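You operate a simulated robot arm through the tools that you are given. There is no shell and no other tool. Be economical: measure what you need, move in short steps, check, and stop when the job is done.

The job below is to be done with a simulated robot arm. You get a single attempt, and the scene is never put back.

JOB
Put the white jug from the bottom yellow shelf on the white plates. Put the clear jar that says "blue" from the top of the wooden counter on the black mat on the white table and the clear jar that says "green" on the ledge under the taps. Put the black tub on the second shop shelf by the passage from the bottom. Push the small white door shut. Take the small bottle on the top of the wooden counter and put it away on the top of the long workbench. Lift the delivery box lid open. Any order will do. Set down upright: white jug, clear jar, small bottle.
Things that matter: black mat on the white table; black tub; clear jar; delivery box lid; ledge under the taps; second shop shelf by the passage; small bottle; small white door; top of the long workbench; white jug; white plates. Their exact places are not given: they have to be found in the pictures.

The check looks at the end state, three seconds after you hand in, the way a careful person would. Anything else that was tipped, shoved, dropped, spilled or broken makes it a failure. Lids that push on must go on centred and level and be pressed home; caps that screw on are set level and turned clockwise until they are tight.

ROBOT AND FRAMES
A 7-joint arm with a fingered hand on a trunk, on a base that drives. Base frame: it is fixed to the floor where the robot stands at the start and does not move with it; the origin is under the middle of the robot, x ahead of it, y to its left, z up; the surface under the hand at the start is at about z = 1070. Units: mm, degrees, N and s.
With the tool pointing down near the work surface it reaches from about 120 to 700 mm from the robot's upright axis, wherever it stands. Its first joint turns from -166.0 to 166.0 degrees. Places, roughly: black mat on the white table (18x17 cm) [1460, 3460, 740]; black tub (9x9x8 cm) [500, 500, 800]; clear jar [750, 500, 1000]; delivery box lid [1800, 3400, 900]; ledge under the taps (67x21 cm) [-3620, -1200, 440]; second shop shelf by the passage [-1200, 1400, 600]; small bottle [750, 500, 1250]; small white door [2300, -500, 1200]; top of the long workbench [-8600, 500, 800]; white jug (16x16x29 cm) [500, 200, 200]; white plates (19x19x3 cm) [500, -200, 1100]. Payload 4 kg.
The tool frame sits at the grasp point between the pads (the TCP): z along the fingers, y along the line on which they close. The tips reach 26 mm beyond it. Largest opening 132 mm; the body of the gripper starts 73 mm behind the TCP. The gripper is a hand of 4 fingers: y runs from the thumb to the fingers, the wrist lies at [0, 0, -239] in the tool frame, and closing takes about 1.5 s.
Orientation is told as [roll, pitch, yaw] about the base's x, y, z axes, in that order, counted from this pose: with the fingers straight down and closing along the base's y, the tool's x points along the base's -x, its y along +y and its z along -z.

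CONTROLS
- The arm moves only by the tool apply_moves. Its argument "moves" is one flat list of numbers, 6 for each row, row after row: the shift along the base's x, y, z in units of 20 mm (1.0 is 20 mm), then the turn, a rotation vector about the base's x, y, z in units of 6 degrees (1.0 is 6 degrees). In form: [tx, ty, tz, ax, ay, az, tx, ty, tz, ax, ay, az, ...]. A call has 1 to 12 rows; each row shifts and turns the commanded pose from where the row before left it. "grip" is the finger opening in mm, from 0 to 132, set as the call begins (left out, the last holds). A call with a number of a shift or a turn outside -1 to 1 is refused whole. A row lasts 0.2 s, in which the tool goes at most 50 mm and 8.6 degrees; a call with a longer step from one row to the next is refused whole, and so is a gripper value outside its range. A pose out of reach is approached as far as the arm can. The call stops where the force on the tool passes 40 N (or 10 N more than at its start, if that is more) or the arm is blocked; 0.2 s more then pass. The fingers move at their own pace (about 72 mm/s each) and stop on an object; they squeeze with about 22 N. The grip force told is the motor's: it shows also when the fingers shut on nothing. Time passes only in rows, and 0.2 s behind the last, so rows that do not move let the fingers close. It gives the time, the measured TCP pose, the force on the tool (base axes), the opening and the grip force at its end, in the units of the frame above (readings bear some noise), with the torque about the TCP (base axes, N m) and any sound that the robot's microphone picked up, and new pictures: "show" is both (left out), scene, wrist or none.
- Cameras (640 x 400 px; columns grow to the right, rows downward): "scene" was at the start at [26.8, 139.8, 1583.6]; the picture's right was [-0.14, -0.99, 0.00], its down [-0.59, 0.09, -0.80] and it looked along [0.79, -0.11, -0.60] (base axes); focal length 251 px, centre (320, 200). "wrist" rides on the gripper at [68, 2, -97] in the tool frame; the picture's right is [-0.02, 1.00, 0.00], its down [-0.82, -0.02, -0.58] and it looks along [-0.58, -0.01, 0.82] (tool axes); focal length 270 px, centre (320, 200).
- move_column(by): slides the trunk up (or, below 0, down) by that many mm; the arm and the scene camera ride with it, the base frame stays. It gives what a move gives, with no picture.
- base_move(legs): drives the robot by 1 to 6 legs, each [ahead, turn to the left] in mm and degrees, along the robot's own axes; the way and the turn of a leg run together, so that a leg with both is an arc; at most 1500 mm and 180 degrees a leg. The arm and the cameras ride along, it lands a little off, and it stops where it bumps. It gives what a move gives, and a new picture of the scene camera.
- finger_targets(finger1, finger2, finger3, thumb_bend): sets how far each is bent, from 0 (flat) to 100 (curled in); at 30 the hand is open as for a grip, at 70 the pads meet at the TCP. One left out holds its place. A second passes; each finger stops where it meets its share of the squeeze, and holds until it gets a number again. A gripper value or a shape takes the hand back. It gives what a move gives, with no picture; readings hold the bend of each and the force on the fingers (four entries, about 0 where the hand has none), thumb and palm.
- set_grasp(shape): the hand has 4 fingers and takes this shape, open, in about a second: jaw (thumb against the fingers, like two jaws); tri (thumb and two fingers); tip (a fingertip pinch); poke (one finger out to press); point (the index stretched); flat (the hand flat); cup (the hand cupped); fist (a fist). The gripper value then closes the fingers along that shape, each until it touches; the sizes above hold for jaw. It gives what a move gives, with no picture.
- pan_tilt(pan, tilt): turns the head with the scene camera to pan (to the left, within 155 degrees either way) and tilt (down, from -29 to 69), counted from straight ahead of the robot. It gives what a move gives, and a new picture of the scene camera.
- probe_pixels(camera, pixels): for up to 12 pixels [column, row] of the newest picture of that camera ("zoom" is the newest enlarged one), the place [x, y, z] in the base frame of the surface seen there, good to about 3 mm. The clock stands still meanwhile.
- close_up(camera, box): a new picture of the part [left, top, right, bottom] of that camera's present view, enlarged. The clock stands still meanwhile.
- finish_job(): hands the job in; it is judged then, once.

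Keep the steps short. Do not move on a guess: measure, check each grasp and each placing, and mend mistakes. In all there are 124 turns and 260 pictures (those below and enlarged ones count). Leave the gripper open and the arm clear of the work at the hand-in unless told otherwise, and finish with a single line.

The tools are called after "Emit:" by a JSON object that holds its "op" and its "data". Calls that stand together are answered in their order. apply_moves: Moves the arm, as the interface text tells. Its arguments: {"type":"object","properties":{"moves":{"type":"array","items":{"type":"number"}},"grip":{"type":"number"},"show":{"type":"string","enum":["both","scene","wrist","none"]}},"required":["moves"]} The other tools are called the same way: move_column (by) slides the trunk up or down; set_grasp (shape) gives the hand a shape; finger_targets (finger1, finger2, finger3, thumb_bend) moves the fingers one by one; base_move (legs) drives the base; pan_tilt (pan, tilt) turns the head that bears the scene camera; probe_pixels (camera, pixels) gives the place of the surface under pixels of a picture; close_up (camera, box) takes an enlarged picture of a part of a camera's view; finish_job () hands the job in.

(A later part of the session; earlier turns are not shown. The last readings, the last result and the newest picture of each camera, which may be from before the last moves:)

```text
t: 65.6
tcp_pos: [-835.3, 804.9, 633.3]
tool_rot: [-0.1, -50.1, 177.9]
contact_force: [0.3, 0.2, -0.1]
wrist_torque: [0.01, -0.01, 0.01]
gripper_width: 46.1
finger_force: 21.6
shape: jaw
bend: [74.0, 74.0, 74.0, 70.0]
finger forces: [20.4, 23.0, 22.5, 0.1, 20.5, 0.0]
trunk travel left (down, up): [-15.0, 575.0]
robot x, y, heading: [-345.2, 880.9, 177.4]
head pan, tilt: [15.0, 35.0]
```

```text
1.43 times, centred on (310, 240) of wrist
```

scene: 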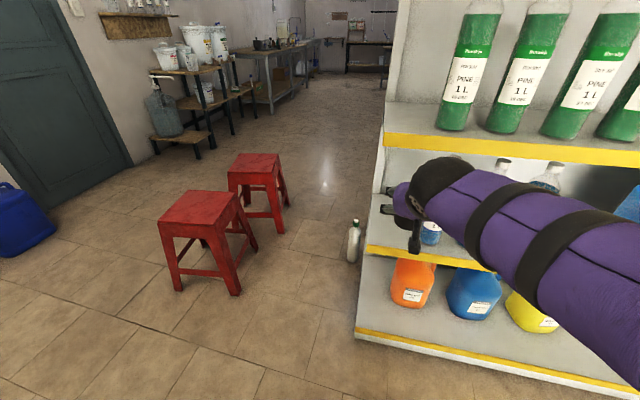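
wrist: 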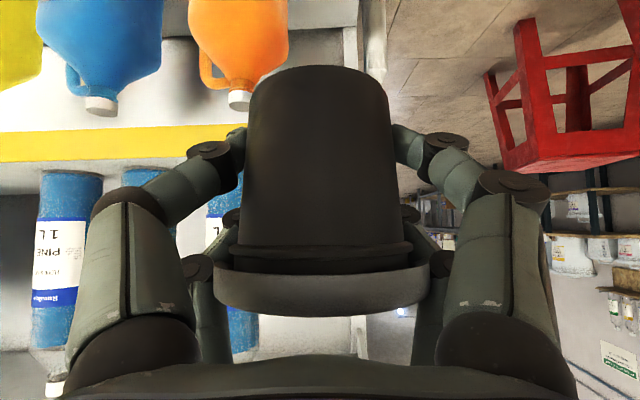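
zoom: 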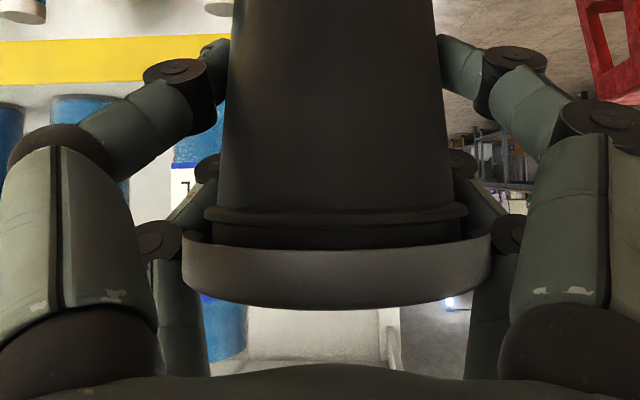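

Bottle edge y≈905; the spot is clear. I move in 275 mm at z 633 and then lower.

Emit:
{"op": "apply_moves", "data": {"moves": [-1, -0.05, 0, 0, 0, 0, -1, -0.05, 0, 0, 0, 0, -1, -0.05, 0, 0, 0, 0, -1, -0.05, 0, 0, 0, 0, -1, -0.05, 0, 0, 0, 0, -1, -0.05, 0, 0, 0, 0, -1, -0.05, 0, 0, 0, 0, -1, -0.05, 0, 0, 0, 0, -1, -0.05, 0, 0, 0, 0, -1, -0.05, 0, 0, 0, 0, -1, 0, 0, 0, 0, 0], "show": "wrist"}}

Emit:
{"op": "apply_moves", "data": {"moves": [-1, 0, 0, 0, 0, 0, -1, 0, 0, 0, 0, 0, -0.7, 0, -0.2, 0, 0, 0, 0, 0, -0.5, 0, 0, 0], "show": "both"}}

```text
t: 68.0
tcp_pos: [-1055.0, 795.2, 634.8]
tool_rot: [-0.1, -50.3, 177.8]
contact_force: [0.2, -0.7, -0.1]
wrist_torque: [0.03, 0.05, 0.02]
gripper_width: 46.0
finger_force: 22.0
shape: jaw
bend: [74.0, 74.0, 74.0, 70.0]
finger forces: [20.3, 23.3, 23.0, 0.0, 20.5, 0.0]
trunk travel left (down, up): [-15.0, 575.0]
robot x, y, heading: [-347.7, 884.3, 177.3]
head pan, tilt: [15.0, 35.0]
```

wrist: 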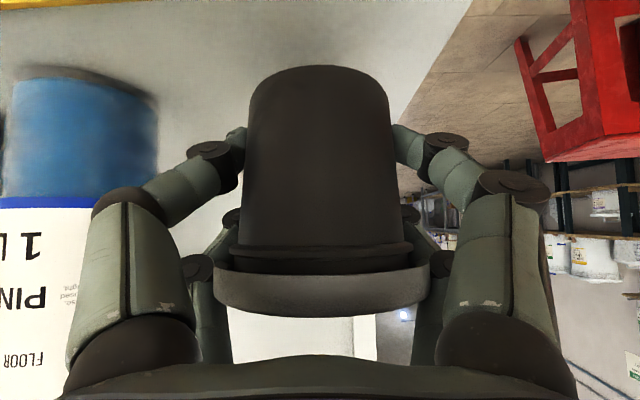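

```text
t: 69.0
tcp_pos: [-1110.6, 795.7, 618.9]
tool_rot: [-0.1, -50.0, 177.8]
contact_force: [-0.5, 0.1, 0.3]
wrist_torque: [0.02, -0.01, 0.02]
gripper_width: 46.0
finger_force: 21.7
shape: jaw
bend: [74.0, 74.0, 74.0, 70.0]
finger forces: [20.1, 23.5, 23.1, 0.0, 20.6, 0.0]
trunk travel left (down, up): [-15.0, 575.0]
robot x, y, heading: [-346.8, 885.3, 177.6]
head pan, tilt: [15.0, 35.0]
```

scene: 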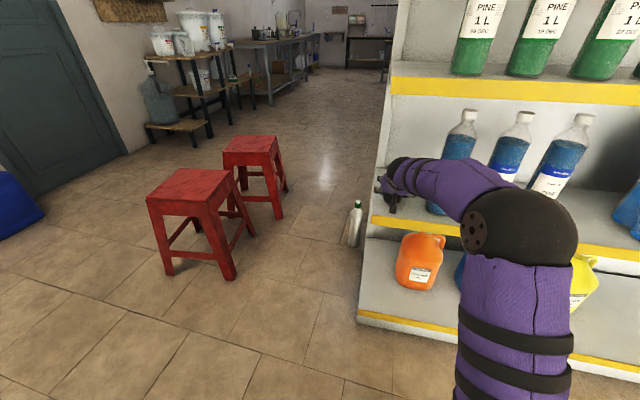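
wrist: 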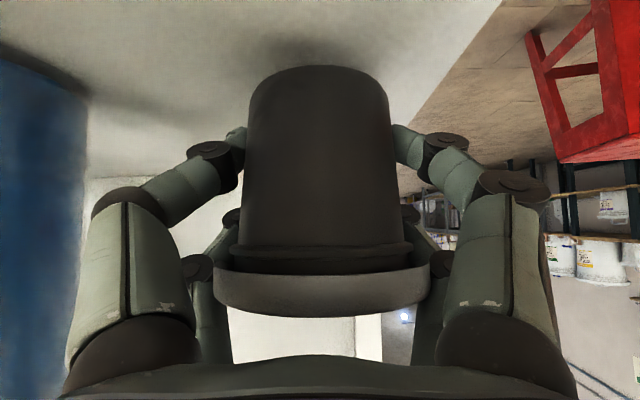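

Emit:
{"op": "apply_moves", "data": {"moves": [0, 0, -0.25, 0, 0, 0, 0, 0, -0.25, 0, 0, 0, 0, 0, -0.15, 0, 0, 0], "show": "none"}}

Emit:
{"op": "apply_moves", "data": {"moves": [0, 0, -0.1, 0, 0, 0, 0, 0, 0, 0, 0, 0], "show": "wrist"}}

```text
t: 69.8
tcp_pos: [-1109.9, 794.2, 606.6]
tool_rot: [-0.2, -50.1, 177.7]
contact_force: [0.0, 0.3, 0.9]
wrist_torque: [0.0, 0.01, -0.03]
gripper_width: 45.9
finger_force: 21.7
shape: jaw
bend: [74.0, 74.0, 74.0, 70.0]
finger forces: [20.2, 23.5, 23.1, 0.0, 20.5, 0.0]
trunk travel left (down, up): [-15.0, 575.0]
robot x, y, heading: [-345.4, 884.1, 177.4]
head pan, tilt: [15.0, 35.0]
```

```text
t: 70.4
tcp_pos: [-1109.2, 795.1, 604.8]
tool_rot: [-0.1, -50.1, 177.8]
contact_force: [0.8, -0.8, -0.2]
wrist_torque: [0.01, -0.01, -0.01]
gripper_width: 46.0
finger_force: 22.1
shape: jaw
bend: [74.0, 74.0, 74.0, 70.0]
finger forces: [20.1, 23.6, 23.0, 0.0, 20.5, 0.0]
trunk travel left (down, up): [-15.0, 575.0]
robot x, y, heading: [-343.8, 882.8, 177.4]
head pan, tilt: [15.0, 35.0]
```

wrist: 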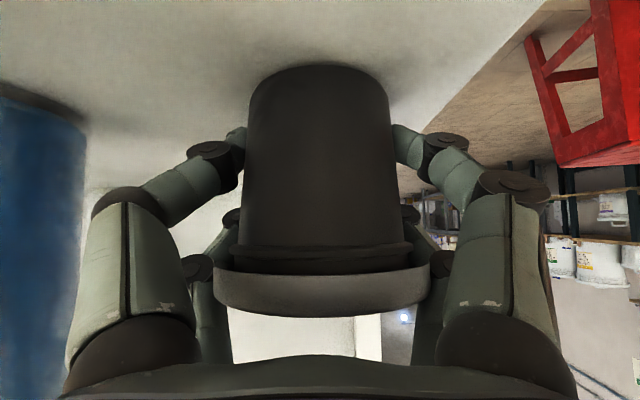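

Emit:
{"op": "apply_moves", "data": {"moves": [0, 0, -0.1, 0, 0, 0, 0, 0, -0.1, 0, 0, 0], "show": "none"}}

Emit:
{"op": "apply_moves", "data": {"moves": [0, 0, -0.1, 0, 0, 0, 0, 0, -0.1, 0, 0, 0], "show": "none"}}

Emit:
{"op": "close_up", "data": {"camera": "wrist", "box": [220, 30, 440, 160]}}

```text
t: 71.0
tcp_pos: [-1109.6, 795.2, 602.6]
tool_rot: [0.0, -50.3, 177.9]
contact_force: [-2.7, -0.6, 8.8]
wrist_torque: [0.05, -0.23, 0.02]
gripper_width: 46.0
finger_force: 22.1
shape: jaw
bend: [74.0, 74.0, 74.0, 70.0]
finger forces: [19.8, 24.2, 23.8, 0.1, 20.9, 0.0]
trunk travel left (down, up): [-15.0, 575.0]
robot x, y, heading: [-348.2, 885.8, 177.9]
head pan, tilt: [15.0, 35.0]
```

```text
t: 71.6
tcp_pos: [-1110.6, 793.7, 603.2]
tool_rot: [0.0, -50.5, 177.8]
contact_force: [-3.0, 1.0, 24.5]
wrist_torque: [0.15, -0.27, 0.04]
gripper_width: 45.8
finger_force: 22.3
shape: jaw
bend: [74.0, 74.0, 74.0, 70.0]
finger forces: [19.3, 26.5, 25.7, 0.0, 19.4, 0.1]
trunk travel left (down, up): [-15.0, 575.0]
robot x, y, heading: [-347.4, 885.5, 177.6]
head pan, tilt: [15.0, 35.0]
```

```text
2.91 times, centred on (330, 95) of wrist
```

zoom: 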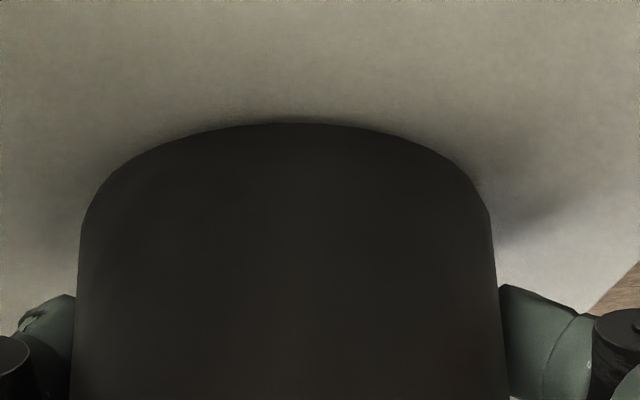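

It touches (24 N up). I rise 3 mm to ease the force, open the fingers, and back out.

Emit:
{"op": "apply_moves", "data": {"moves": [0, 0, 0.15, 0, 0, 0, 0, 0, 0, 0, 0, 0], "show": "none"}}

Emit:
{"op": "apply_moves", "data": {"moves": [0, 0, 0, 0, 0, 0, 0, 0, 0, 0, 0, 0, 0, 0, 0, 0, 0, 0, 0, 0, 0, 0, 0, 0, 0, 0, 0, 0, 0, 0], "grip": 106, "show": "wrist"}}

```text
t: 72.2
tcp_pos: [-1109.4, 795.4, 601.8]
tool_rot: [-0.1, -50.3, 177.8]
contact_force: [-3.6, 0.0, 21.4]
wrist_torque: [0.11, -0.15, 0.02]
gripper_width: 46.1
finger_force: 21.8
shape: jaw
bend: [74.0, 74.0, 74.0, 70.0]
finger forces: [19.9, 26.2, 25.4, 0.0, 19.5, 0.0]
trunk travel left (down, up): [-15.0, 575.0]
robot x, y, heading: [-344.4, 882.4, 177.6]
head pan, tilt: [15.0, 35.0]
```

```text
t: 73.4
tcp_pos: [-1110.5, 794.4, 599.3]
tool_rot: [-0.1, -50.0, 177.8]
contact_force: [-0.7, 0.2, -0.3]
wrist_torque: [0.0, 0.0, -0.02]
gripper_width: 105.8
finger_force: 0.0
shape: jaw
bend: [59.0, 59.0, 59.0, 44.0]
finger forces: [0.0, 0.0, 0.0, 0.1, 0.1, 0.1]
trunk travel left (down, up): [-15.0, 575.0]
robot x, y, heading: [-347.2, 884.5, 177.9]
head pan, tilt: [15.0, 35.0]
```

wrist: 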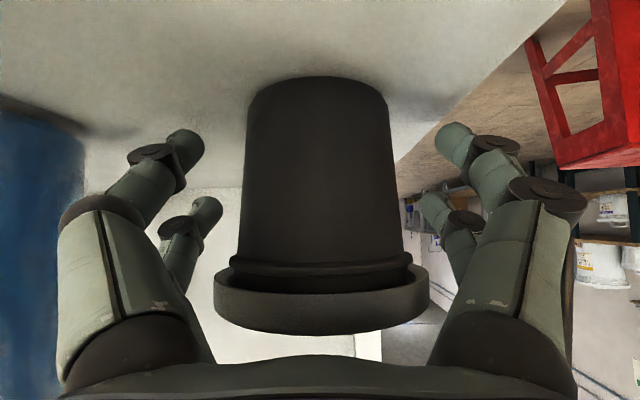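

Emit:
{"op": "apply_moves", "data": {"moves": [0.9, 0, 0.25, 0, 0, 0, 0.9, 0, 0.25, 0, 0, 0, 0.9, 0, 0.25, 0, 0, 0, 1, 0, 0.25, 0, 0, 0, 1, 0, 0, 0, 0, 0, 1, 0, 0, 0, 0, 0, 1, 0, 0, 0, 0, 0, 1, 0, 0, 0, 0, 0, 1, 0, 0, 0, 0, 0, 1, 0, 0, 0, 0, 0, 1, 0, 0, 0, 0, 0, 1, 0, 0, 0, 0, 0], "show": "wrist"}}

Emit:
{"op": "base_move", "data": {"legs": [[-100, 0]]}}

Emit:
{"op": "close_up", "data": {"camera": "wrist", "box": [160, 0, 480, 200]}}

```text
t: 76.0
tcp_pos: [-876.1, 794.8, 620.5]
tool_rot: [-0.1, -50.0, 177.8]
contact_force: [0.1, -0.4, -0.6]
wrist_torque: [0.03, 0.01, 0.0]
gripper_width: 106.0
finger_force: 0.0
shape: jaw
bend: [59.0, 59.0, 59.0, 44.0]
finger forces: [0.1, 0.0, 0.0, 0.0, 0.0, 0.1]
trunk travel left (down, up): [-15.0, 575.0]
robot x, y, heading: [-343.4, 884.0, 177.3]
head pan, tilt: [15.0, 35.0]
```

wrist: 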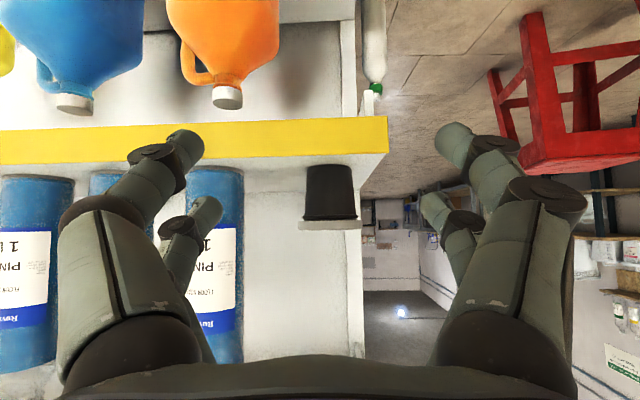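

```text
t: 77.2
tcp_pos: [-777.6, 790.7, 618.8]
tool_rot: [-0.1, -50.1, 177.8]
contact_force: [-0.4, -0.1, -0.3]
wrist_torque: [0.0, 0.0, -0.02]
gripper_width: 105.8
finger_force: 0.0
shape: jaw
bend: [59.0, 59.0, 59.0, 44.0]
finger forces: [0.0, 0.0, 0.0, 0.0, 0.0, 0.1]
trunk travel left (down, up): [-15.0, 575.0]
robot x, y, heading: [-249.7, 876.2, 177.6]
head pan, tilt: [15.0, 35.0]
```

scene: 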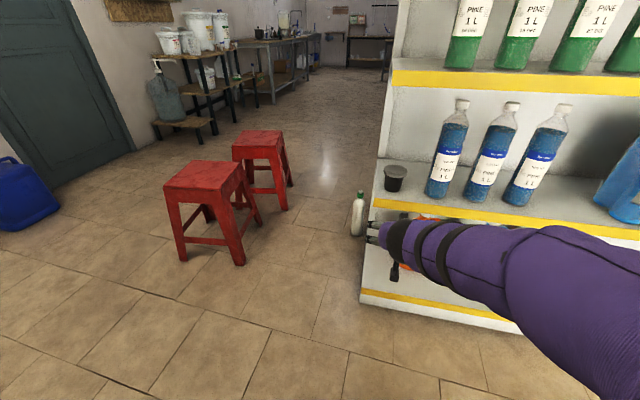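

```text
2.00 times, centred on (320, 100) of wrist
```

zoom: 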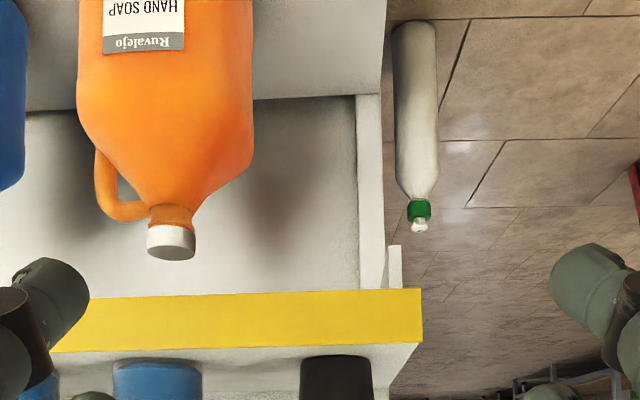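

The tub stands on the second shelf next to the blue bottles. Next is the jug: I drive back to face the counter.

Emit:
{"op": "base_move", "data": {"legs": [[80, 0], [0, 92], [660, 0], [0, 90]]}}

Emit:
{"op": "pan_tilt", "data": {"pan": 10, "tilt": 40}}

Emit:
{"op": "close_up", "data": {"camera": "wrist", "box": [0, 0, 640, 400]}}

```text
t: 90.0
tcp_pos: [176.1, 301.6, 619.7]
tool_rot: [-0.2, -50.1, -2.7]
contact_force: [-1.0, -0.6, -0.2]
wrist_torque: [-0.03, 0.0, 0.01]
gripper_width: 105.8
finger_force: 0.0
shape: jaw
bend: [59.0, 59.0, 59.0, 44.0]
finger forces: [0.0, 0.0, 0.0, 0.1, 0.1, 0.0]
trunk travel left (down, up): [-15.0, 575.0]
robot x, y, heading: [-352.4, 217.4, -2.8]
head pan, tilt: [15.0, 35.0]
```

scene: 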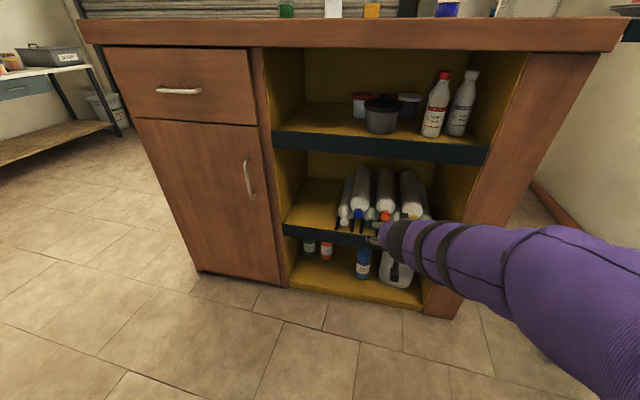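

```text
t: 90.6
tcp_pos: [177.6, 299.9, 620.2]
tool_rot: [-0.2, -50.1, -2.7]
contact_force: [-0.1, 0.5, -0.2]
wrist_torque: [0.02, -0.04, 0.01]
gripper_width: 105.7
finger_force: 0.0
shape: jaw
bend: [59.0, 59.0, 59.0, 44.0]
finger forces: [0.1, 0.1, 0.0, 0.0, 0.1, 0.1]
trunk travel left (down, up): [-15.0, 575.0]
robot x, y, heading: [-353.4, 217.7, -2.9]
head pan, tilt: [10.0, 40.0]
```

scene: 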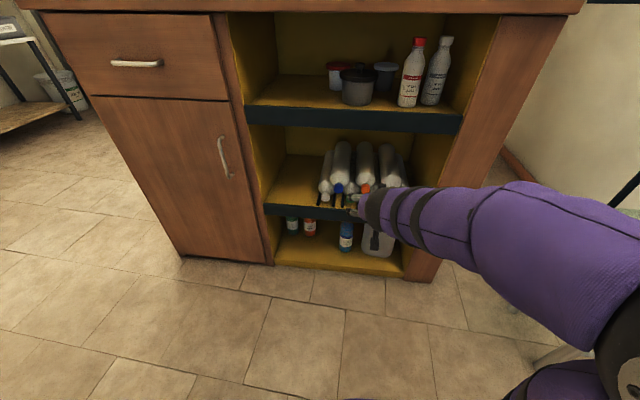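

```text
1.00 times, centred on (320, 200) of wrist (not enlarged: the box is as wide or as high as the picture)
```

zoom: 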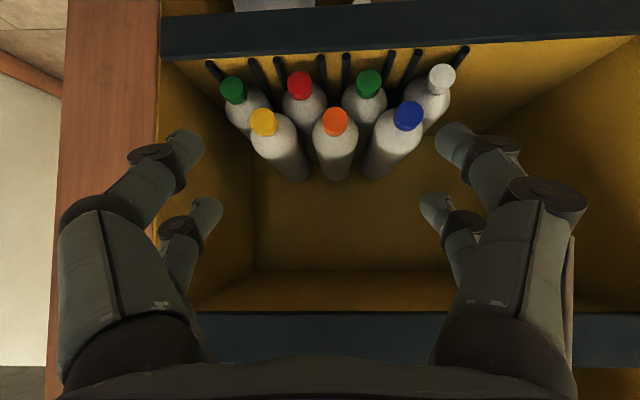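

I lower the hand to see the jug on the bottom shelf.

Emit:
{"op": "apply_moves", "data": {"moves": [0, 0, -1, 0, 0, 0, 0, 0, -1, 0, 0, 0, 0, 0, -1, 0, 0, 0, 0, 0, -1, 0, 0, 0, 0, 0, -1, 0, 0, 0, 0, 0, -1, 0, 0, 0, 0, 0, -1, 0, 0, 0, 0, 0, -1, 0, 0, 0, 0, 0, -1, 0, 0, 0, 0, 0, -1, 0, 0, 0, 0, 0, -1, 0, 0, 0, 0, 0, -1, 0, 0, 0], "show": "both"}}

Emit:
{"op": "close_up", "data": {"camera": "scene", "box": [260, 200, 440, 290]}}

```text
t: 93.2
tcp_pos: [176.9, 300.6, 380.1]
tool_rot: [-0.1, -50.1, -2.7]
contact_force: [0.0, -0.7, 0.3]
wrist_torque: [0.01, -0.01, -0.01]
gripper_width: 105.8
finger_force: 0.0
shape: jaw
bend: [59.0, 59.0, 59.0, 44.0]
finger forces: [0.0, 0.0, 0.0, 0.1, 0.0, 0.0]
trunk travel left (down, up): [-15.0, 575.0]
robot x, y, heading: [-354.3, 214.4, -3.2]
head pan, tilt: [10.0, 40.0]
```

scene: 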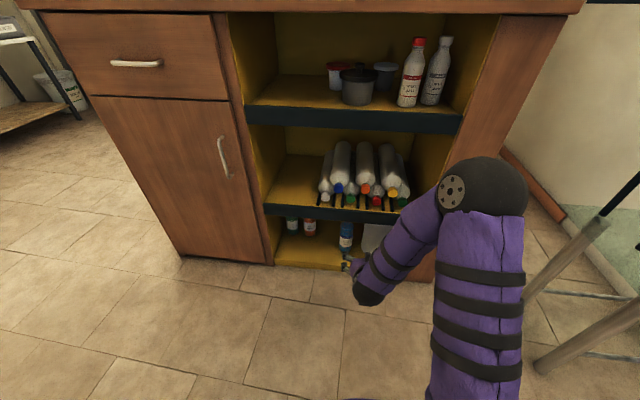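
wrist: 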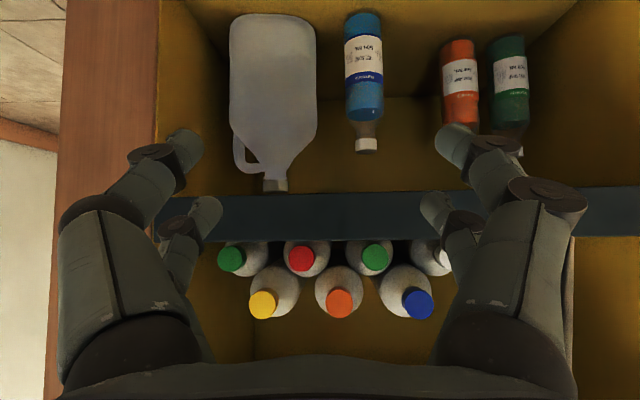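

```text
3.56 times, centred on (350, 245) of scene
```

zoom: 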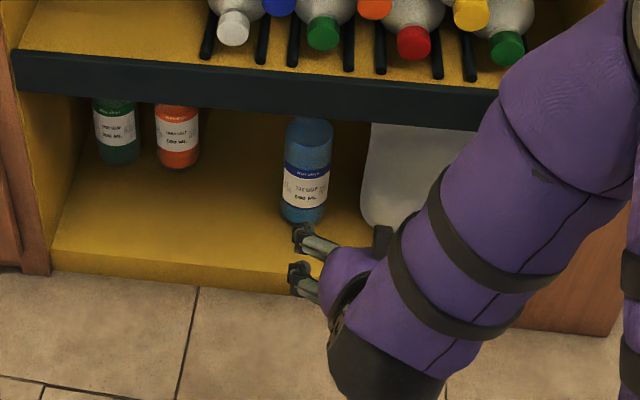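

Emit:
{"op": "probe_pixels", "data": {"camera": "wrist", "pixels": [[275, 185], [265, 190], [285, 187], [272, 172], [275, 60], [232, 80], [315, 80], [240, 155], [248, 165], [308, 140], [375, 220], [275, 20]]}}

Emit:
{"op": "close_up", "data": {"camera": "wrist", "box": [180, 0, 420, 200]}}

Emit:
{"op": "probe_pixels", "data": {"camera": "wrist", "pixels": [[375, 200], [200, 60], [170, 60], [365, 140], [350, 30], [320, 10], [238, 168], [255, 150], [235, 140], [246, 150], [300, 155], [300, 208]]}}

```text
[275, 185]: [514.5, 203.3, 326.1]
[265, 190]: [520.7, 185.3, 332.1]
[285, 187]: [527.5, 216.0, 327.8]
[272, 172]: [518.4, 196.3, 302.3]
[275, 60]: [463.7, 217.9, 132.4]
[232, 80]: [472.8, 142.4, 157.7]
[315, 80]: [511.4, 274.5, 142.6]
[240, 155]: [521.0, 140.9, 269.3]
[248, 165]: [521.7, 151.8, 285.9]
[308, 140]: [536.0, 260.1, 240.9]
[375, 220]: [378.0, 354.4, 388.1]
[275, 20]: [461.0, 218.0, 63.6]
```

```text
2.00 times, centred on (300, 100) of wrist
```

zoom: 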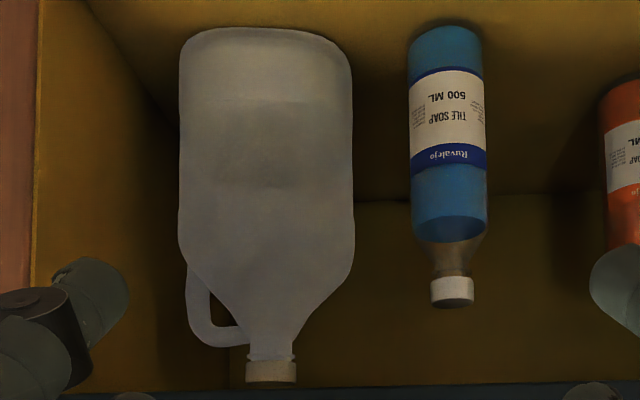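

```text
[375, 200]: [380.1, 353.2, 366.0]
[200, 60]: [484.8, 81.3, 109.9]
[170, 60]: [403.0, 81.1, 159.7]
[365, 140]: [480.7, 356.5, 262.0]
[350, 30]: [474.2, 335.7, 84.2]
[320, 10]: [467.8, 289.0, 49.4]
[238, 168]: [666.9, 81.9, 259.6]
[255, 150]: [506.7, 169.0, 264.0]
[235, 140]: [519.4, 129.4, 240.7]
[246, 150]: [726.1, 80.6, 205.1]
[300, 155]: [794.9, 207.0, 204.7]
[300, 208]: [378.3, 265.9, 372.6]
```

The jug: neck centre ≈(535,202), cap top ≈338, body y 140–277, shelf floor ≈47. The lip above starts around z≈350, so I must come in horizontally, slightly tilted up, and grip the neck. I reorient the hand in front of the shelf.

Emit:
{"op": "apply_moves", "data": {"moves": [0.6, -0.54, -0.39, 0, -0.93, 0.05, 0.6, -0.54, -0.39, 0, -0.93, 0.05, 0.6, -0.54, -0.39, 0, -0.93, 0.05, 0.6, -0.54, -0.39, 0, -0.93, 0.05, 0.6, -0.54, -0.39, 0, -0.93, 0.05, 0.6, -0.54, -0.39, 0, -0.93, 0.05, 0.6, -0.54, -0.39, 0, -0.93, 0.05, 0.6, -0.54, -0.39, 0, -0.93, 0.05, 0.6, -0.54, -0.39, 0, -0.93, 0.05], "show": "both"}}

```text
t: 95.2
tcp_pos: [206.9, 273.6, 361.7]
tool_rot: [0.9, -63.9, -2.9]
contact_force: [0.3, 0.2, 0.0]
wrist_torque: [-0.01, 0.0, -0.02]
gripper_width: 106.0
finger_force: 0.1
shape: jaw
bend: [59.0, 59.0, 59.0, 44.0]
finger forces: [0.0, 0.0, 0.0, 0.1, 0.0, 0.0]
out of reach, approached as far as the arm can: row 3, 4, 5, 6, 7, 8, 9
trunk travel left (down, up): [-15.0, 575.0]
robot x, y, heading: [-354.9, 215.8, -2.9]
head pan, tilt: [10.0, 40.0]
```

scene: 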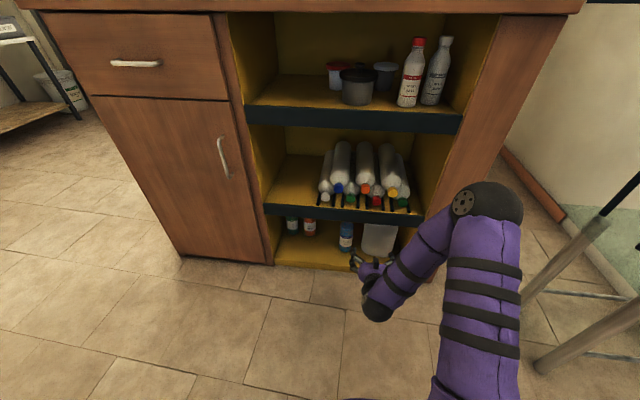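
wrist: 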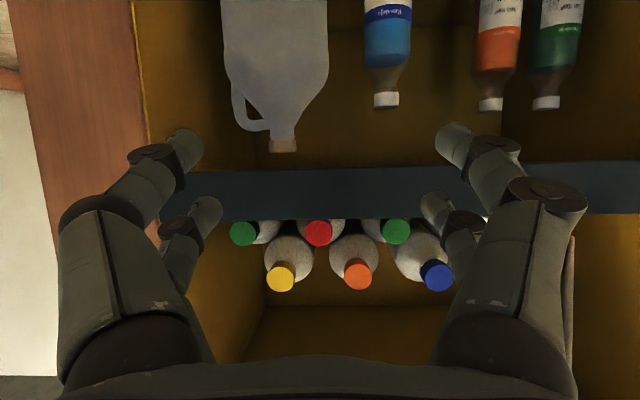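

That pitch is out of reach this close. I back off 250 mm and try with the arm stretched further.

Emit:
{"op": "base_move", "data": {"legs": [[-270, 0]]}}

Emit:
{"op": "apply_moves", "data": {"moves": [1, 0, 0, 0, 0, 0, 1, 0, 0, 0, 0, 0, 1, 0, 0, 0, 0, 0, 1, 0, 0, 0, 0, 0, 1, 0, 0, 0, 0, 0, 1, 0, 0, 0, 0, 0, 1, 0, 0, 0, 0, 0, 1, 0, 0, 0, 0, 0, 1, 0, 0, 0, 0, 0, 1, 0, 0, 0, 0, 0], "show": "none"}}

Emit:
{"op": "apply_moves", "data": {"moves": [0.2, 0, 0, 0, -1, 0, 0.2, 0, 0, 0, -1, 0, 0.2, 0, 0, 0, -1, 0, 0.2, 0, 0, 0, -1, 0, 0.2, 0, 0, 0, -1, 0], "show": "wrist"}}

```text
t: 97.1
tcp_pos: [-58.7, 286.9, 361.7]
tool_rot: [0.8, -64.0, -3.0]
contact_force: [-0.1, -0.3, -0.3]
wrist_torque: [-0.02, 0.02, 0.0]
gripper_width: 105.8
finger_force: 0.0
shape: jaw
bend: [59.0, 59.0, 59.0, 44.0]
finger forces: [0.1, 0.0, 0.0, 0.0, 0.0, 0.0]
trunk travel left (down, up): [-15.0, 575.0]
robot x, y, heading: [-620.5, 231.0, -3.0]
head pan, tilt: [10.0, 40.0]
```

scene: 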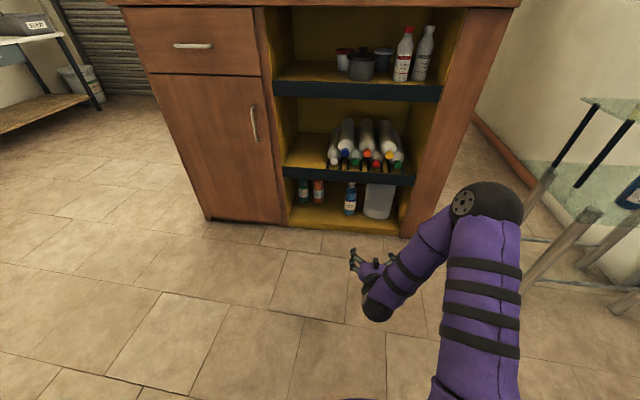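

```text
t: 99.3
tcp_pos: [140.1, 285.1, 361.3]
tool_rot: [1.0, -63.9, -3.1]
contact_force: [-0.4, 0.0, 0.6]
wrist_torque: [0.0, 0.0, -0.01]
gripper_width: 105.7
finger_force: 0.2
shape: jaw
bend: [59.0, 59.0, 59.0, 44.0]
finger forces: [0.0, 0.1, 0.1, 0.0, 0.0, 0.1]
trunk travel left (down, up): [-15.0, 575.0]
robot x, y, heading: [-620.7, 227.4, -3.2]
head pan, tilt: [10.0, 40.0]
```

```text
t: 100.5
tcp_pos: [151.1, 285.6, 387.6]
tool_rot: [1.7, -69.9, -3.9]
contact_force: [0.8, 0.4, -0.3]
wrist_torque: [-0.01, 0.02, 0.0]
gripper_width: 106.0
finger_force: 0.0
shape: jaw
bend: [59.0, 59.0, 59.0, 44.0]
finger forces: [0.0, 0.0, 0.0, 0.0, 0.0, 0.0]
out of reach, approached as far as the arm can: row 1, 2, 3, 4, 5
trunk travel left (down, up): [-15.0, 575.0]
robot x, y, heading: [-620.8, 224.3, -2.8]
head pan, tilt: [10.0, 40.0]
```

wrist: 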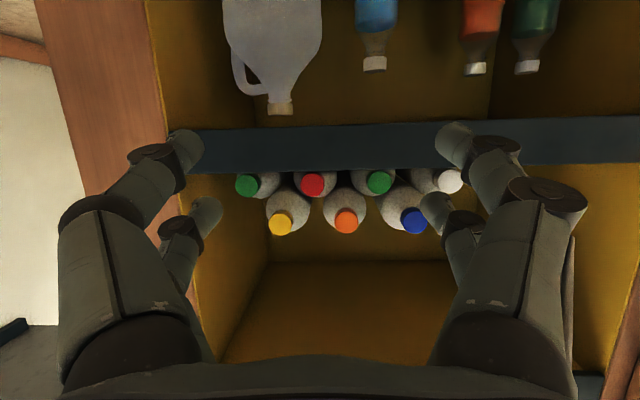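

Emit:
{"op": "pan_tilt", "data": {"pan": -5, "tilt": 50}}

Emit:
{"op": "probe_pixels", "data": {"camera": "scene", "pixels": [[400, 200], [350, 250], [420, 300], [420, 380], [300, 250], [320, 300], [380, 250], [450, 250]]}}

```text
t: 101.3
tcp_pos: [151.0, 285.6, 387.4]
tool_rot: [1.7, -69.8, -3.9]
contact_force: [0.0, 0.5, 0.3]
wrist_torque: [0.01, -0.02, -0.01]
gripper_width: 105.8
finger_force: 0.0
shape: jaw
bend: [59.0, 59.0, 59.0, 44.0]
finger forces: [0.0, 0.1, 0.1, 0.0, 0.1, 0.1]
trunk travel left (down, up): [-15.0, 575.0]
robot x, y, heading: [-621.9, 228.9, -2.7]
head pan, tilt: [-5.0, 50.0]
```

scene: 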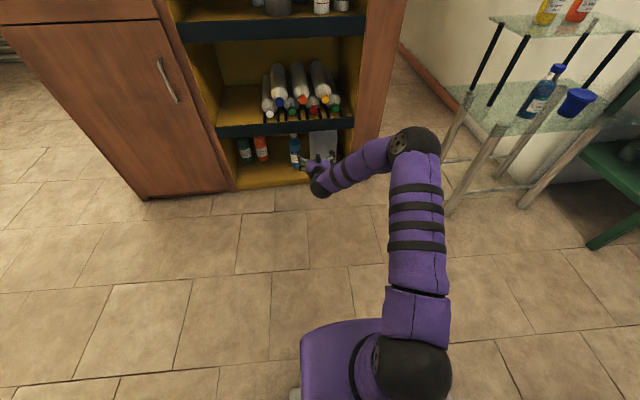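

```text
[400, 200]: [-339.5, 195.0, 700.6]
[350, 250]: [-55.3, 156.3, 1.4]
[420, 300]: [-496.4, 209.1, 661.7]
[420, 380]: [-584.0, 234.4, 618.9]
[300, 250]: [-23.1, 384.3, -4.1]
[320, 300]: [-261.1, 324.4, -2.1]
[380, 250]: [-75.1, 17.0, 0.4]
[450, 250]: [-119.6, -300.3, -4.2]
```

Emit:
{"op": "probe_pixels", "data": {"camera": "scene", "pixels": [[405, 143], [425, 135], [415, 170], [375, 155], [345, 170], [322, 185], [415, 240], [415, 280], [370, 345], [415, 360]]}}

```text
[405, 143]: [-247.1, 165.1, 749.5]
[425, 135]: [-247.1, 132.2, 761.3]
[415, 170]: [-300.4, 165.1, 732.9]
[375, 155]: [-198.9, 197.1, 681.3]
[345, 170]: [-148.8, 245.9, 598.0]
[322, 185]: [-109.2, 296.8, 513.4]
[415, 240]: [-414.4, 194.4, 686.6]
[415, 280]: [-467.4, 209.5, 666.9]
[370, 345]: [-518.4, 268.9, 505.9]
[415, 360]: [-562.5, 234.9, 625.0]
```

I test which direction is limiting: first plain lowering, then plain advance.

Emit:
{"op": "apply_moves", "data": {"moves": [0, 0, -1, 0, 0, 0, 0, 0, -1, 0, 0, 0, 0, 0, -1, 0, 0, 0], "show": "none"}}

Emit:
{"op": "apply_moves", "data": {"moves": [1, 0, 0, 0, 0, 0, 1, 0, 0, 0, 0, 0, 1, 0, 0, 0, 0, 0, 1, 0, 0, 0, 0, 0], "show": "none"}}

Emit:
{"op": "apply_moves", "data": {"moves": [0, 0, 0, 0, -1, 0, 0, 0, 0, 0, -1, 0, 0, 0, 0, 0, -1, 0], "show": "scene"}}

```text
t: 102.1
tcp_pos: [154.0, 283.2, 385.8]
tool_rot: [1.6, -69.8, -3.9]
contact_force: [0.8, 0.6, -0.1]
wrist_torque: [-0.01, 0.01, -0.02]
gripper_width: 105.6
finger_force: 0.1
shape: jaw
bend: [59.0, 59.0, 59.0, 44.0]
finger forces: [0.0, 0.0, 0.1, 0.1, 0.0, 0.1]
out of reach, approached as far as the arm can: row 1, 2, 3
trunk travel left (down, up): [-15.0, 575.0]
robot x, y, heading: [-620.2, 229.9, -3.1]
head pan, tilt: [-5.0, 50.0]
```

```text
t: 103.1
tcp_pos: [235.9, 283.5, 384.0]
tool_rot: [1.7, -69.9, -3.9]
contact_force: [-0.1, 0.7, 0.2]
wrist_torque: [-0.01, 0.03, 0.0]
gripper_width: 105.9
finger_force: 0.1
shape: jaw
bend: [59.0, 59.0, 59.0, 44.0]
finger forces: [0.0, 0.0, 0.1, 0.0, 0.0, 0.0]
trunk travel left (down, up): [-15.0, 575.0]
robot x, y, heading: [-620.0, 228.8, -2.9]
head pan, tilt: [-5.0, 50.0]
```

```text
t: 103.9
tcp_pos: [235.8, 282.0, 392.0]
tool_rot: [2.2, -72.7, -4.5]
contact_force: [0.1, 0.1, -0.3]
wrist_torque: [0.01, 0.0, -0.01]
gripper_width: 106.0
finger_force: 0.0
shape: jaw
bend: [59.0, 59.0, 59.0, 44.0]
finger forces: [0.1, 0.0, 0.1, 0.1, 0.1, 0.0]
out of reach, approached as far as the arm can: row 1, 2, 3
trunk travel left (down, up): [-15.0, 575.0]
robot x, y, heading: [-618.7, 229.0, -3.1]
head pan, tilt: [-5.0, 50.0]
```

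scene: 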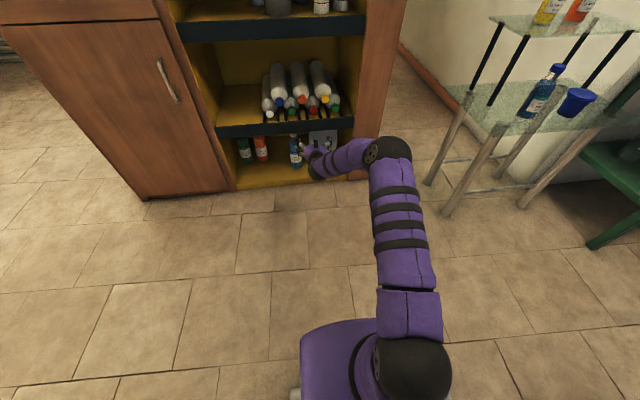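

The wrist seems stuck near z≈465. I test whether that is a height limit or a bend limit: turn the tool down about the wrist, then lower.

Emit:
{"op": "apply_moves", "data": {"moves": [-0.4, 0, -0.8, 0, 1, 0, -0.5, 0, -0.8, 0, 1, 0, -0.6, 0, -0.8, 0, 1, 0, -0.7, 0, -0.8, 0, 1, 0, -0.8, 0, -0.8, 0, 1, 0, -0.9, 0, -0.7, 0, 1, 0], "show": "none"}}

Emit:
{"op": "apply_moves", "data": {"moves": [0, 0, -1, 0, 0, 0, 0, 0, -1, 0, 0, 0, 0, 0, -1, 0, 0, 0, 0, 0, -1, 0, 0, 0, 0, 0, -1, 0, 0, 0], "show": "scene"}}

```text
t: 105.3
tcp_pos: [158.3, 282.3, 299.3]
tool_rot: [-1.0, -36.8, -1.7]
contact_force: [0.9, 0.1, -0.1]
wrist_torque: [0.0, 0.03, -0.02]
gripper_width: 105.8
finger_force: 0.0
shape: jaw
bend: [59.0, 59.0, 59.0, 44.0]
finger forces: [0.0, 0.0, 0.1, 0.0, 0.1, 0.0]
trunk travel left (down, up): [-15.0, 575.0]
robot x, y, heading: [-623.9, 231.5, -3.1]
head pan, tilt: [-5.0, 50.0]
```

```text
t: 106.5
tcp_pos: [158.4, 281.8, 199.3]
tool_rot: [-1.1, -36.7, -1.7]
contact_force: [-0.3, -0.7, 0.2]
wrist_torque: [0.02, -0.02, 0.02]
gripper_width: 105.8
finger_force: 0.0
shape: jaw
bend: [59.0, 59.0, 59.0, 44.0]
finger forces: [0.0, 0.0, 0.1, 0.0, 0.1, 0.0]
trunk travel left (down, up): [-15.0, 575.0]
robot x, y, heading: [-622.5, 227.8, -3.0]
head pan, tilt: [-5.0, 50.0]
```

scene: 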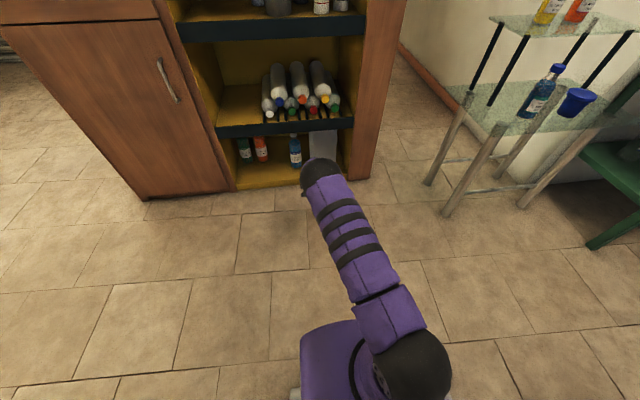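

It is a wrist-bend limit; with the arm nearly straight there is room. I now rotate the hand level about the wrist with the arm stretched.

Emit:
{"op": "apply_moves", "data": {"moves": [1, 0, 0.62, 0, -1, 0, 0.96, 0, 0.72, 0, -1, 0, 0.81, 0, 0.82, 0, -1, 0, 0.71, 0, 0.87, 0, -1, 0, 0.63, 0, 0.94, 0, -1, 0, 0.48, 0, 0.99, 0, -1, 0, 0.36, 0, 1, 0, -1, 0, 0.26, 0, 1, 0, -1, 0], "show": "both"}}

```text
t: 108.3
tcp_pos: [261.8, 282.4, 337.4]
tool_rot: [12.4, -84.6, -14.5]
contact_force: [0.7, 0.2, 0.4]
wrist_torque: [0.01, -0.04, 0.01]
gripper_width: 105.9
finger_force: 0.1
shape: jaw
bend: [59.0, 59.0, 59.0, 44.0]
finger forces: [0.0, 0.0, 0.0, 0.0, 0.0, 0.1]
trunk travel left (down, up): [-15.0, 575.0]
robot x, y, heading: [-621.0, 225.4, -2.9]
head pan, tilt: [-5.0, 50.0]
```

scene: 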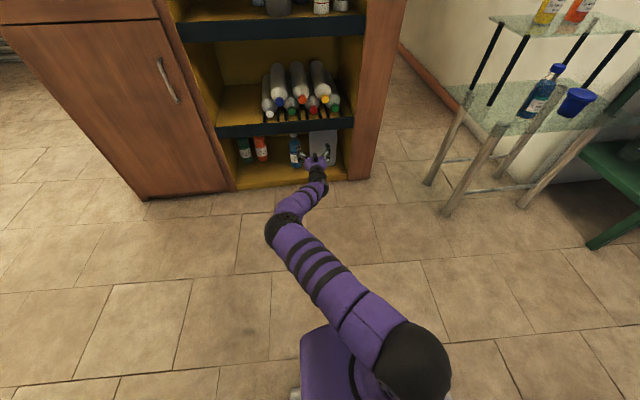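
wrist: 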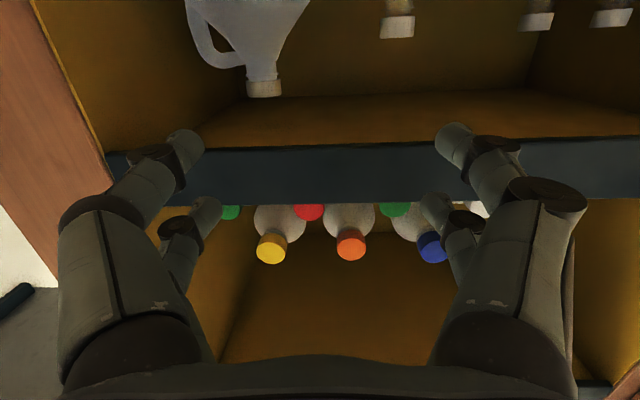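

Reached. Now measure the lip underside and the jug neck from here.

Emit:
{"op": "probe_pixels", "data": {"camera": "wrist", "pixels": [[264, 90], [250, 88], [280, 88], [262, 65], [300, 150], [300, 140], [300, 125], [300, 105], [300, 200], [340, 148], [240, 145], [220, 55]]}}

Emit:
{"op": "close_up", "data": {"camera": "wrist", "box": [100, 0, 420, 200]}}

```text
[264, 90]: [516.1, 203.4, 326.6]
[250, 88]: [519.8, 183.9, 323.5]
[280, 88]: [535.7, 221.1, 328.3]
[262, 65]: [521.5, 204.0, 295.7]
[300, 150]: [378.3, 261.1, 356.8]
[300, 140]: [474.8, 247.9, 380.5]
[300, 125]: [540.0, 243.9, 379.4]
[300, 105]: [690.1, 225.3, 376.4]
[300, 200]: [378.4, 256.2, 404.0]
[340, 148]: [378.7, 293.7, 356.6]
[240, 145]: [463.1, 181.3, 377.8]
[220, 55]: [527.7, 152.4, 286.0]
```

```text
2.00 times, centred on (260, 100) of wrist
```

zoom: 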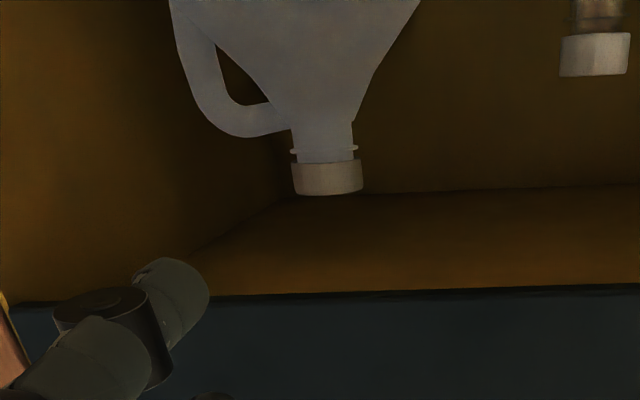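

Cap y 184–221, z 318–335, neck ring ≈312, handle top ≈303 on the -y side; lip bottom 353. A narrow pinch fits best, so I try the "tip" shape and look at it.

Emit:
{"op": "set_grasp", "data": {"shape": "tip"}}

Emit:
{"op": "close_up", "data": {"camera": "wrist", "box": [0, 0, 640, 400]}}

Emit:
{"op": "set_grasp", "data": {"shape": "tri"}}

Emit:
{"op": "close_up", "data": {"camera": "wrist", "box": [0, 0, 640, 400]}}

```text
t: 109.2
tcp_pos: [260.8, 282.8, 336.9]
tool_rot: [12.4, -84.6, -14.6]
contact_force: [0.1, -0.2, 0.5]
wrist_torque: [0.0, 0.01, 0.03]
gripper_width: 131.6
finger_force: 0.0
shape: tip
bend: [30.0, 30.0, 30.0, 30.0]
finger forces: [0.0, 0.0, 0.1, 0.0, 0.1, 0.0]
trunk travel left (down, up): [-15.0, 575.0]
robot x, y, heading: [-620.8, 232.3, -2.9]
head pan, tilt: [-5.0, 50.0]
```

```text
1.00 times, centred on (320, 200) of wrist (not enlarged: the box is as wide or as high as the picture)
```

zoom: 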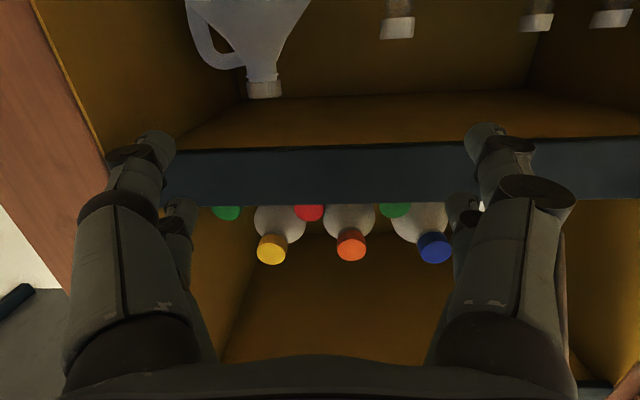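

```text
t: 110.1
tcp_pos: [260.5, 283.7, 337.0]
tool_rot: [12.4, -84.5, -14.6]
contact_force: [0.5, 0.5, -0.2]
wrist_torque: [-0.01, 0.0, 0.0]
gripper_width: 131.6
finger_force: 0.2
shape: tri
bend: [30.0, 30.0, 30.0, 30.0]
finger forces: [0.0, 0.0, 0.0, 0.1, 0.0, 0.0]
trunk travel left (down, up): [-15.0, 575.0]
robot x, y, heading: [-624.5, 231.0, -3.1]
head pan, tilt: [-5.0, 50.0]
```

```text
1.00 times, centred on (320, 200) of wrist (not enlarged: the box is as wide or as high as the picture)
```

zoom: 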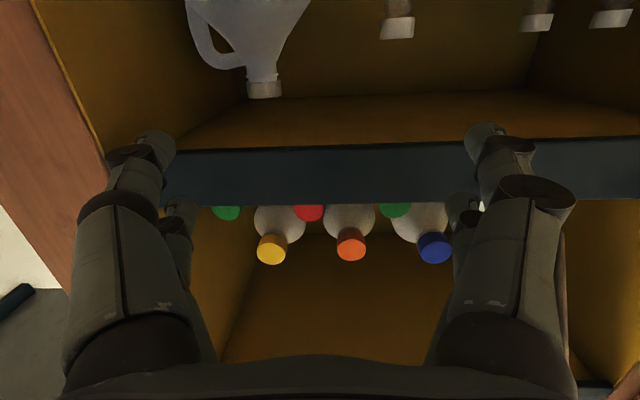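

I check which digit is which by bending one at a time.

Emit:
{"op": "finger_targets", "data": {"finger1": 90}}

Emit:
{"op": "close_up", "data": {"camera": "wrist", "box": [0, 0, 640, 400]}}

Emit:
{"op": "finger_targets", "data": {"finger1": 30, "finger2": 90}}

Emit:
{"op": "close_up", "data": {"camera": "wrist", "box": [0, 0, 640, 400]}}

Emit:
{"op": "finger_targets", "data": {"finger2": 30, "thumb_bend": 90}}

Emit:
{"op": "close_up", "data": {"camera": "wrist", "box": [0, 0, 640, 400]}}

```text
t: 111.1
tcp_pos: [261.0, 282.5, 336.4]
tool_rot: [12.6, -84.7, -14.8]
contact_force: [-0.1, -0.1, -0.5]
wrist_torque: [0.01, 0.02, 0.0]
gripper_width: 48.6
finger_force: 0.1
shape: fingers
bend: [90.0, 30.0, 30.0, 30.0]
finger forces: [0.1, 0.0, 0.0, 0.1, 0.0, 0.1]
trunk travel left (down, up): [-15.0, 575.0]
robot x, y, heading: [-624.1, 230.2, -2.8]
head pan, tilt: [-5.0, 50.0]
```

```text
1.00 times, centred on (320, 200) of wrist (not enlarged: the box is as wide or as high as the picture)
```

zoom: 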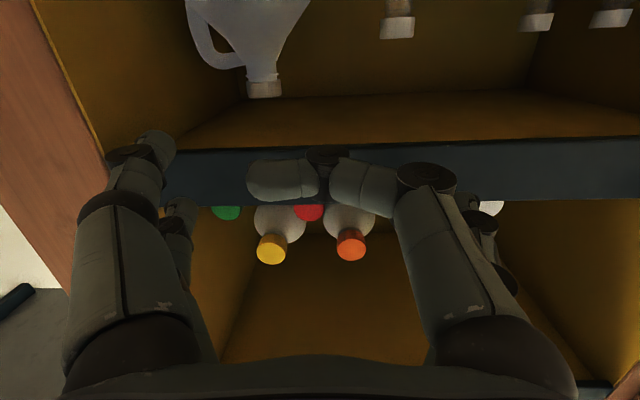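

```text
t: 112.1
tcp_pos: [260.4, 282.6, 337.3]
tool_rot: [12.6, -84.6, -14.6]
contact_force: [0.0, 0.6, 0.1]
wrist_torque: [0.02, 0.0, 0.03]
gripper_width: 132.8
finger_force: 0.1
shape: fingers
bend: [30.0, 90.0, 30.0, 30.0]
finger forces: [0.0, 0.1, 0.0, 0.0, 0.0, 0.1]
trunk travel left (down, up): [-15.0, 575.0]
robot x, y, heading: [-621.9, 227.7, -2.8]
head pan, tilt: [-5.0, 50.0]
```

```text
1.00 times, centred on (320, 200) of wrist (not enlarged: the box is as wide or as high as the picture)
```

zoom: 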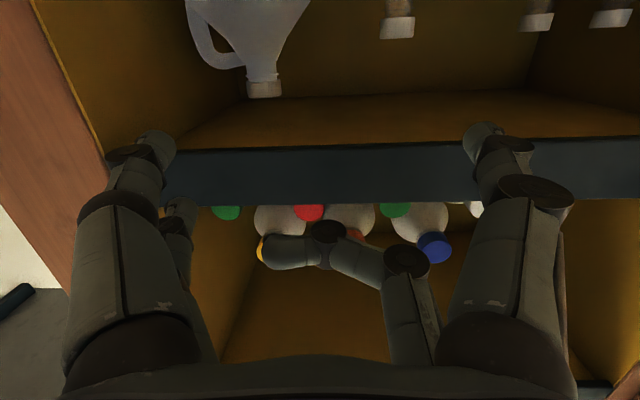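

```text
t: 113.1
tcp_pos: [261.5, 282.9, 337.2]
tool_rot: [12.4, -84.6, -14.7]
contact_force: [0.2, -0.3, -0.8]
wrist_torque: [-0.03, -0.01, 0.03]
gripper_width: 42.8
finger_force: 0.0
shape: fingers
bend: [30.0, 30.0, 30.0, 90.0]
finger forces: [0.0, 0.0, 0.1, 0.0, 0.0, 0.0]
trunk travel left (down, up): [-15.0, 575.0]
robot x, y, heading: [-624.6, 226.2, -3.0]
head pan, tilt: [-5.0, 50.0]
```

```text
1.00 times, centred on (320, 200) of wrist (not enlarged: the box is as wide or as high as the picture)
```

zoom: 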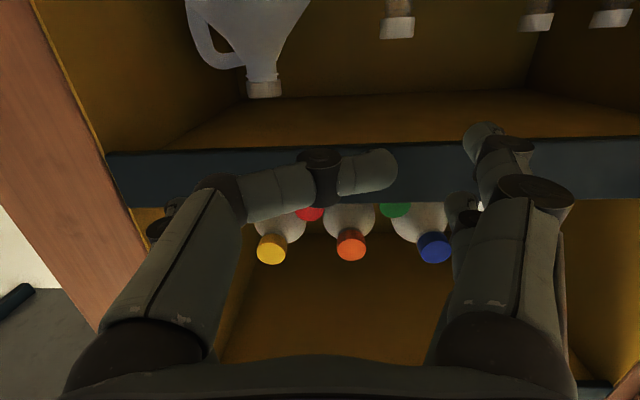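

Digits: thumb & finger1 are the lower pair, finger2 & finger3 the upper pair. I'll pinch the cap/neck with the upper pair and keep the lower pair wide open. First align y, height and level in front of the shelf.

Emit:
{"op": "finger_targets", "data": {"finger1": 12, "finger2": 32, "finger3": 32, "thumb_bend": 12}}

Emit:
{"op": "apply_moves", "data": {"moves": [0, -0.82, -0.47, 0, -0.22, 0, 0, -0.82, -0.47, 0, -0.22, 0, 0, -0.82, -0.47, 0, -0.22, 0, 0, -0.82, -0.47, 0, -0.22, 0], "show": "wrist"}}

```text
t: 114.1
tcp_pos: [261.1, 283.0, 337.9]
tool_rot: [12.5, -84.6, -14.6]
contact_force: [0.2, -0.1, -0.4]
wrist_torque: [0.01, 0.0, -0.01]
gripper_width: 169.1
finger_force: 0.0
shape: fingers
bend: [12.0, 32.0, 32.0, 12.0]
finger forces: [0.0, 0.0, 0.0, 0.1, 0.0, 0.0]
trunk travel left (down, up): [-15.0, 575.0]
robot x, y, heading: [-620.9, 227.5, -3.3]
head pan, tilt: [-5.0, 50.0]
```

```text
t: 115.1
tcp_pos: [262.8, 216.6, 299.0]
tool_rot: [90.9, -88.7, -92.8]
contact_force: [0.2, -0.9, 0.4]
wrist_torque: [-0.02, -0.02, 0.01]
gripper_width: 169.4
finger_force: 0.0
shape: fingers
bend: [12.0, 32.0, 32.0, 12.0]
finger forces: [0.0, 0.0, 0.0, 0.0, 0.0, 0.0]
trunk travel left (down, up): [-15.0, 575.0]
robot x, y, heading: [-618.0, 229.4, -3.0]
head pan, tilt: [-5.0, 50.0]
```

wrist: 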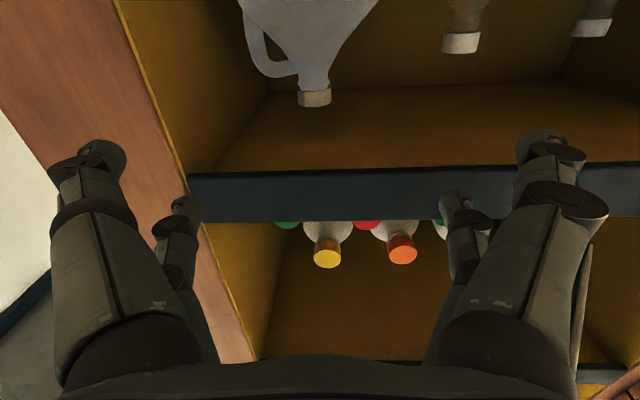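

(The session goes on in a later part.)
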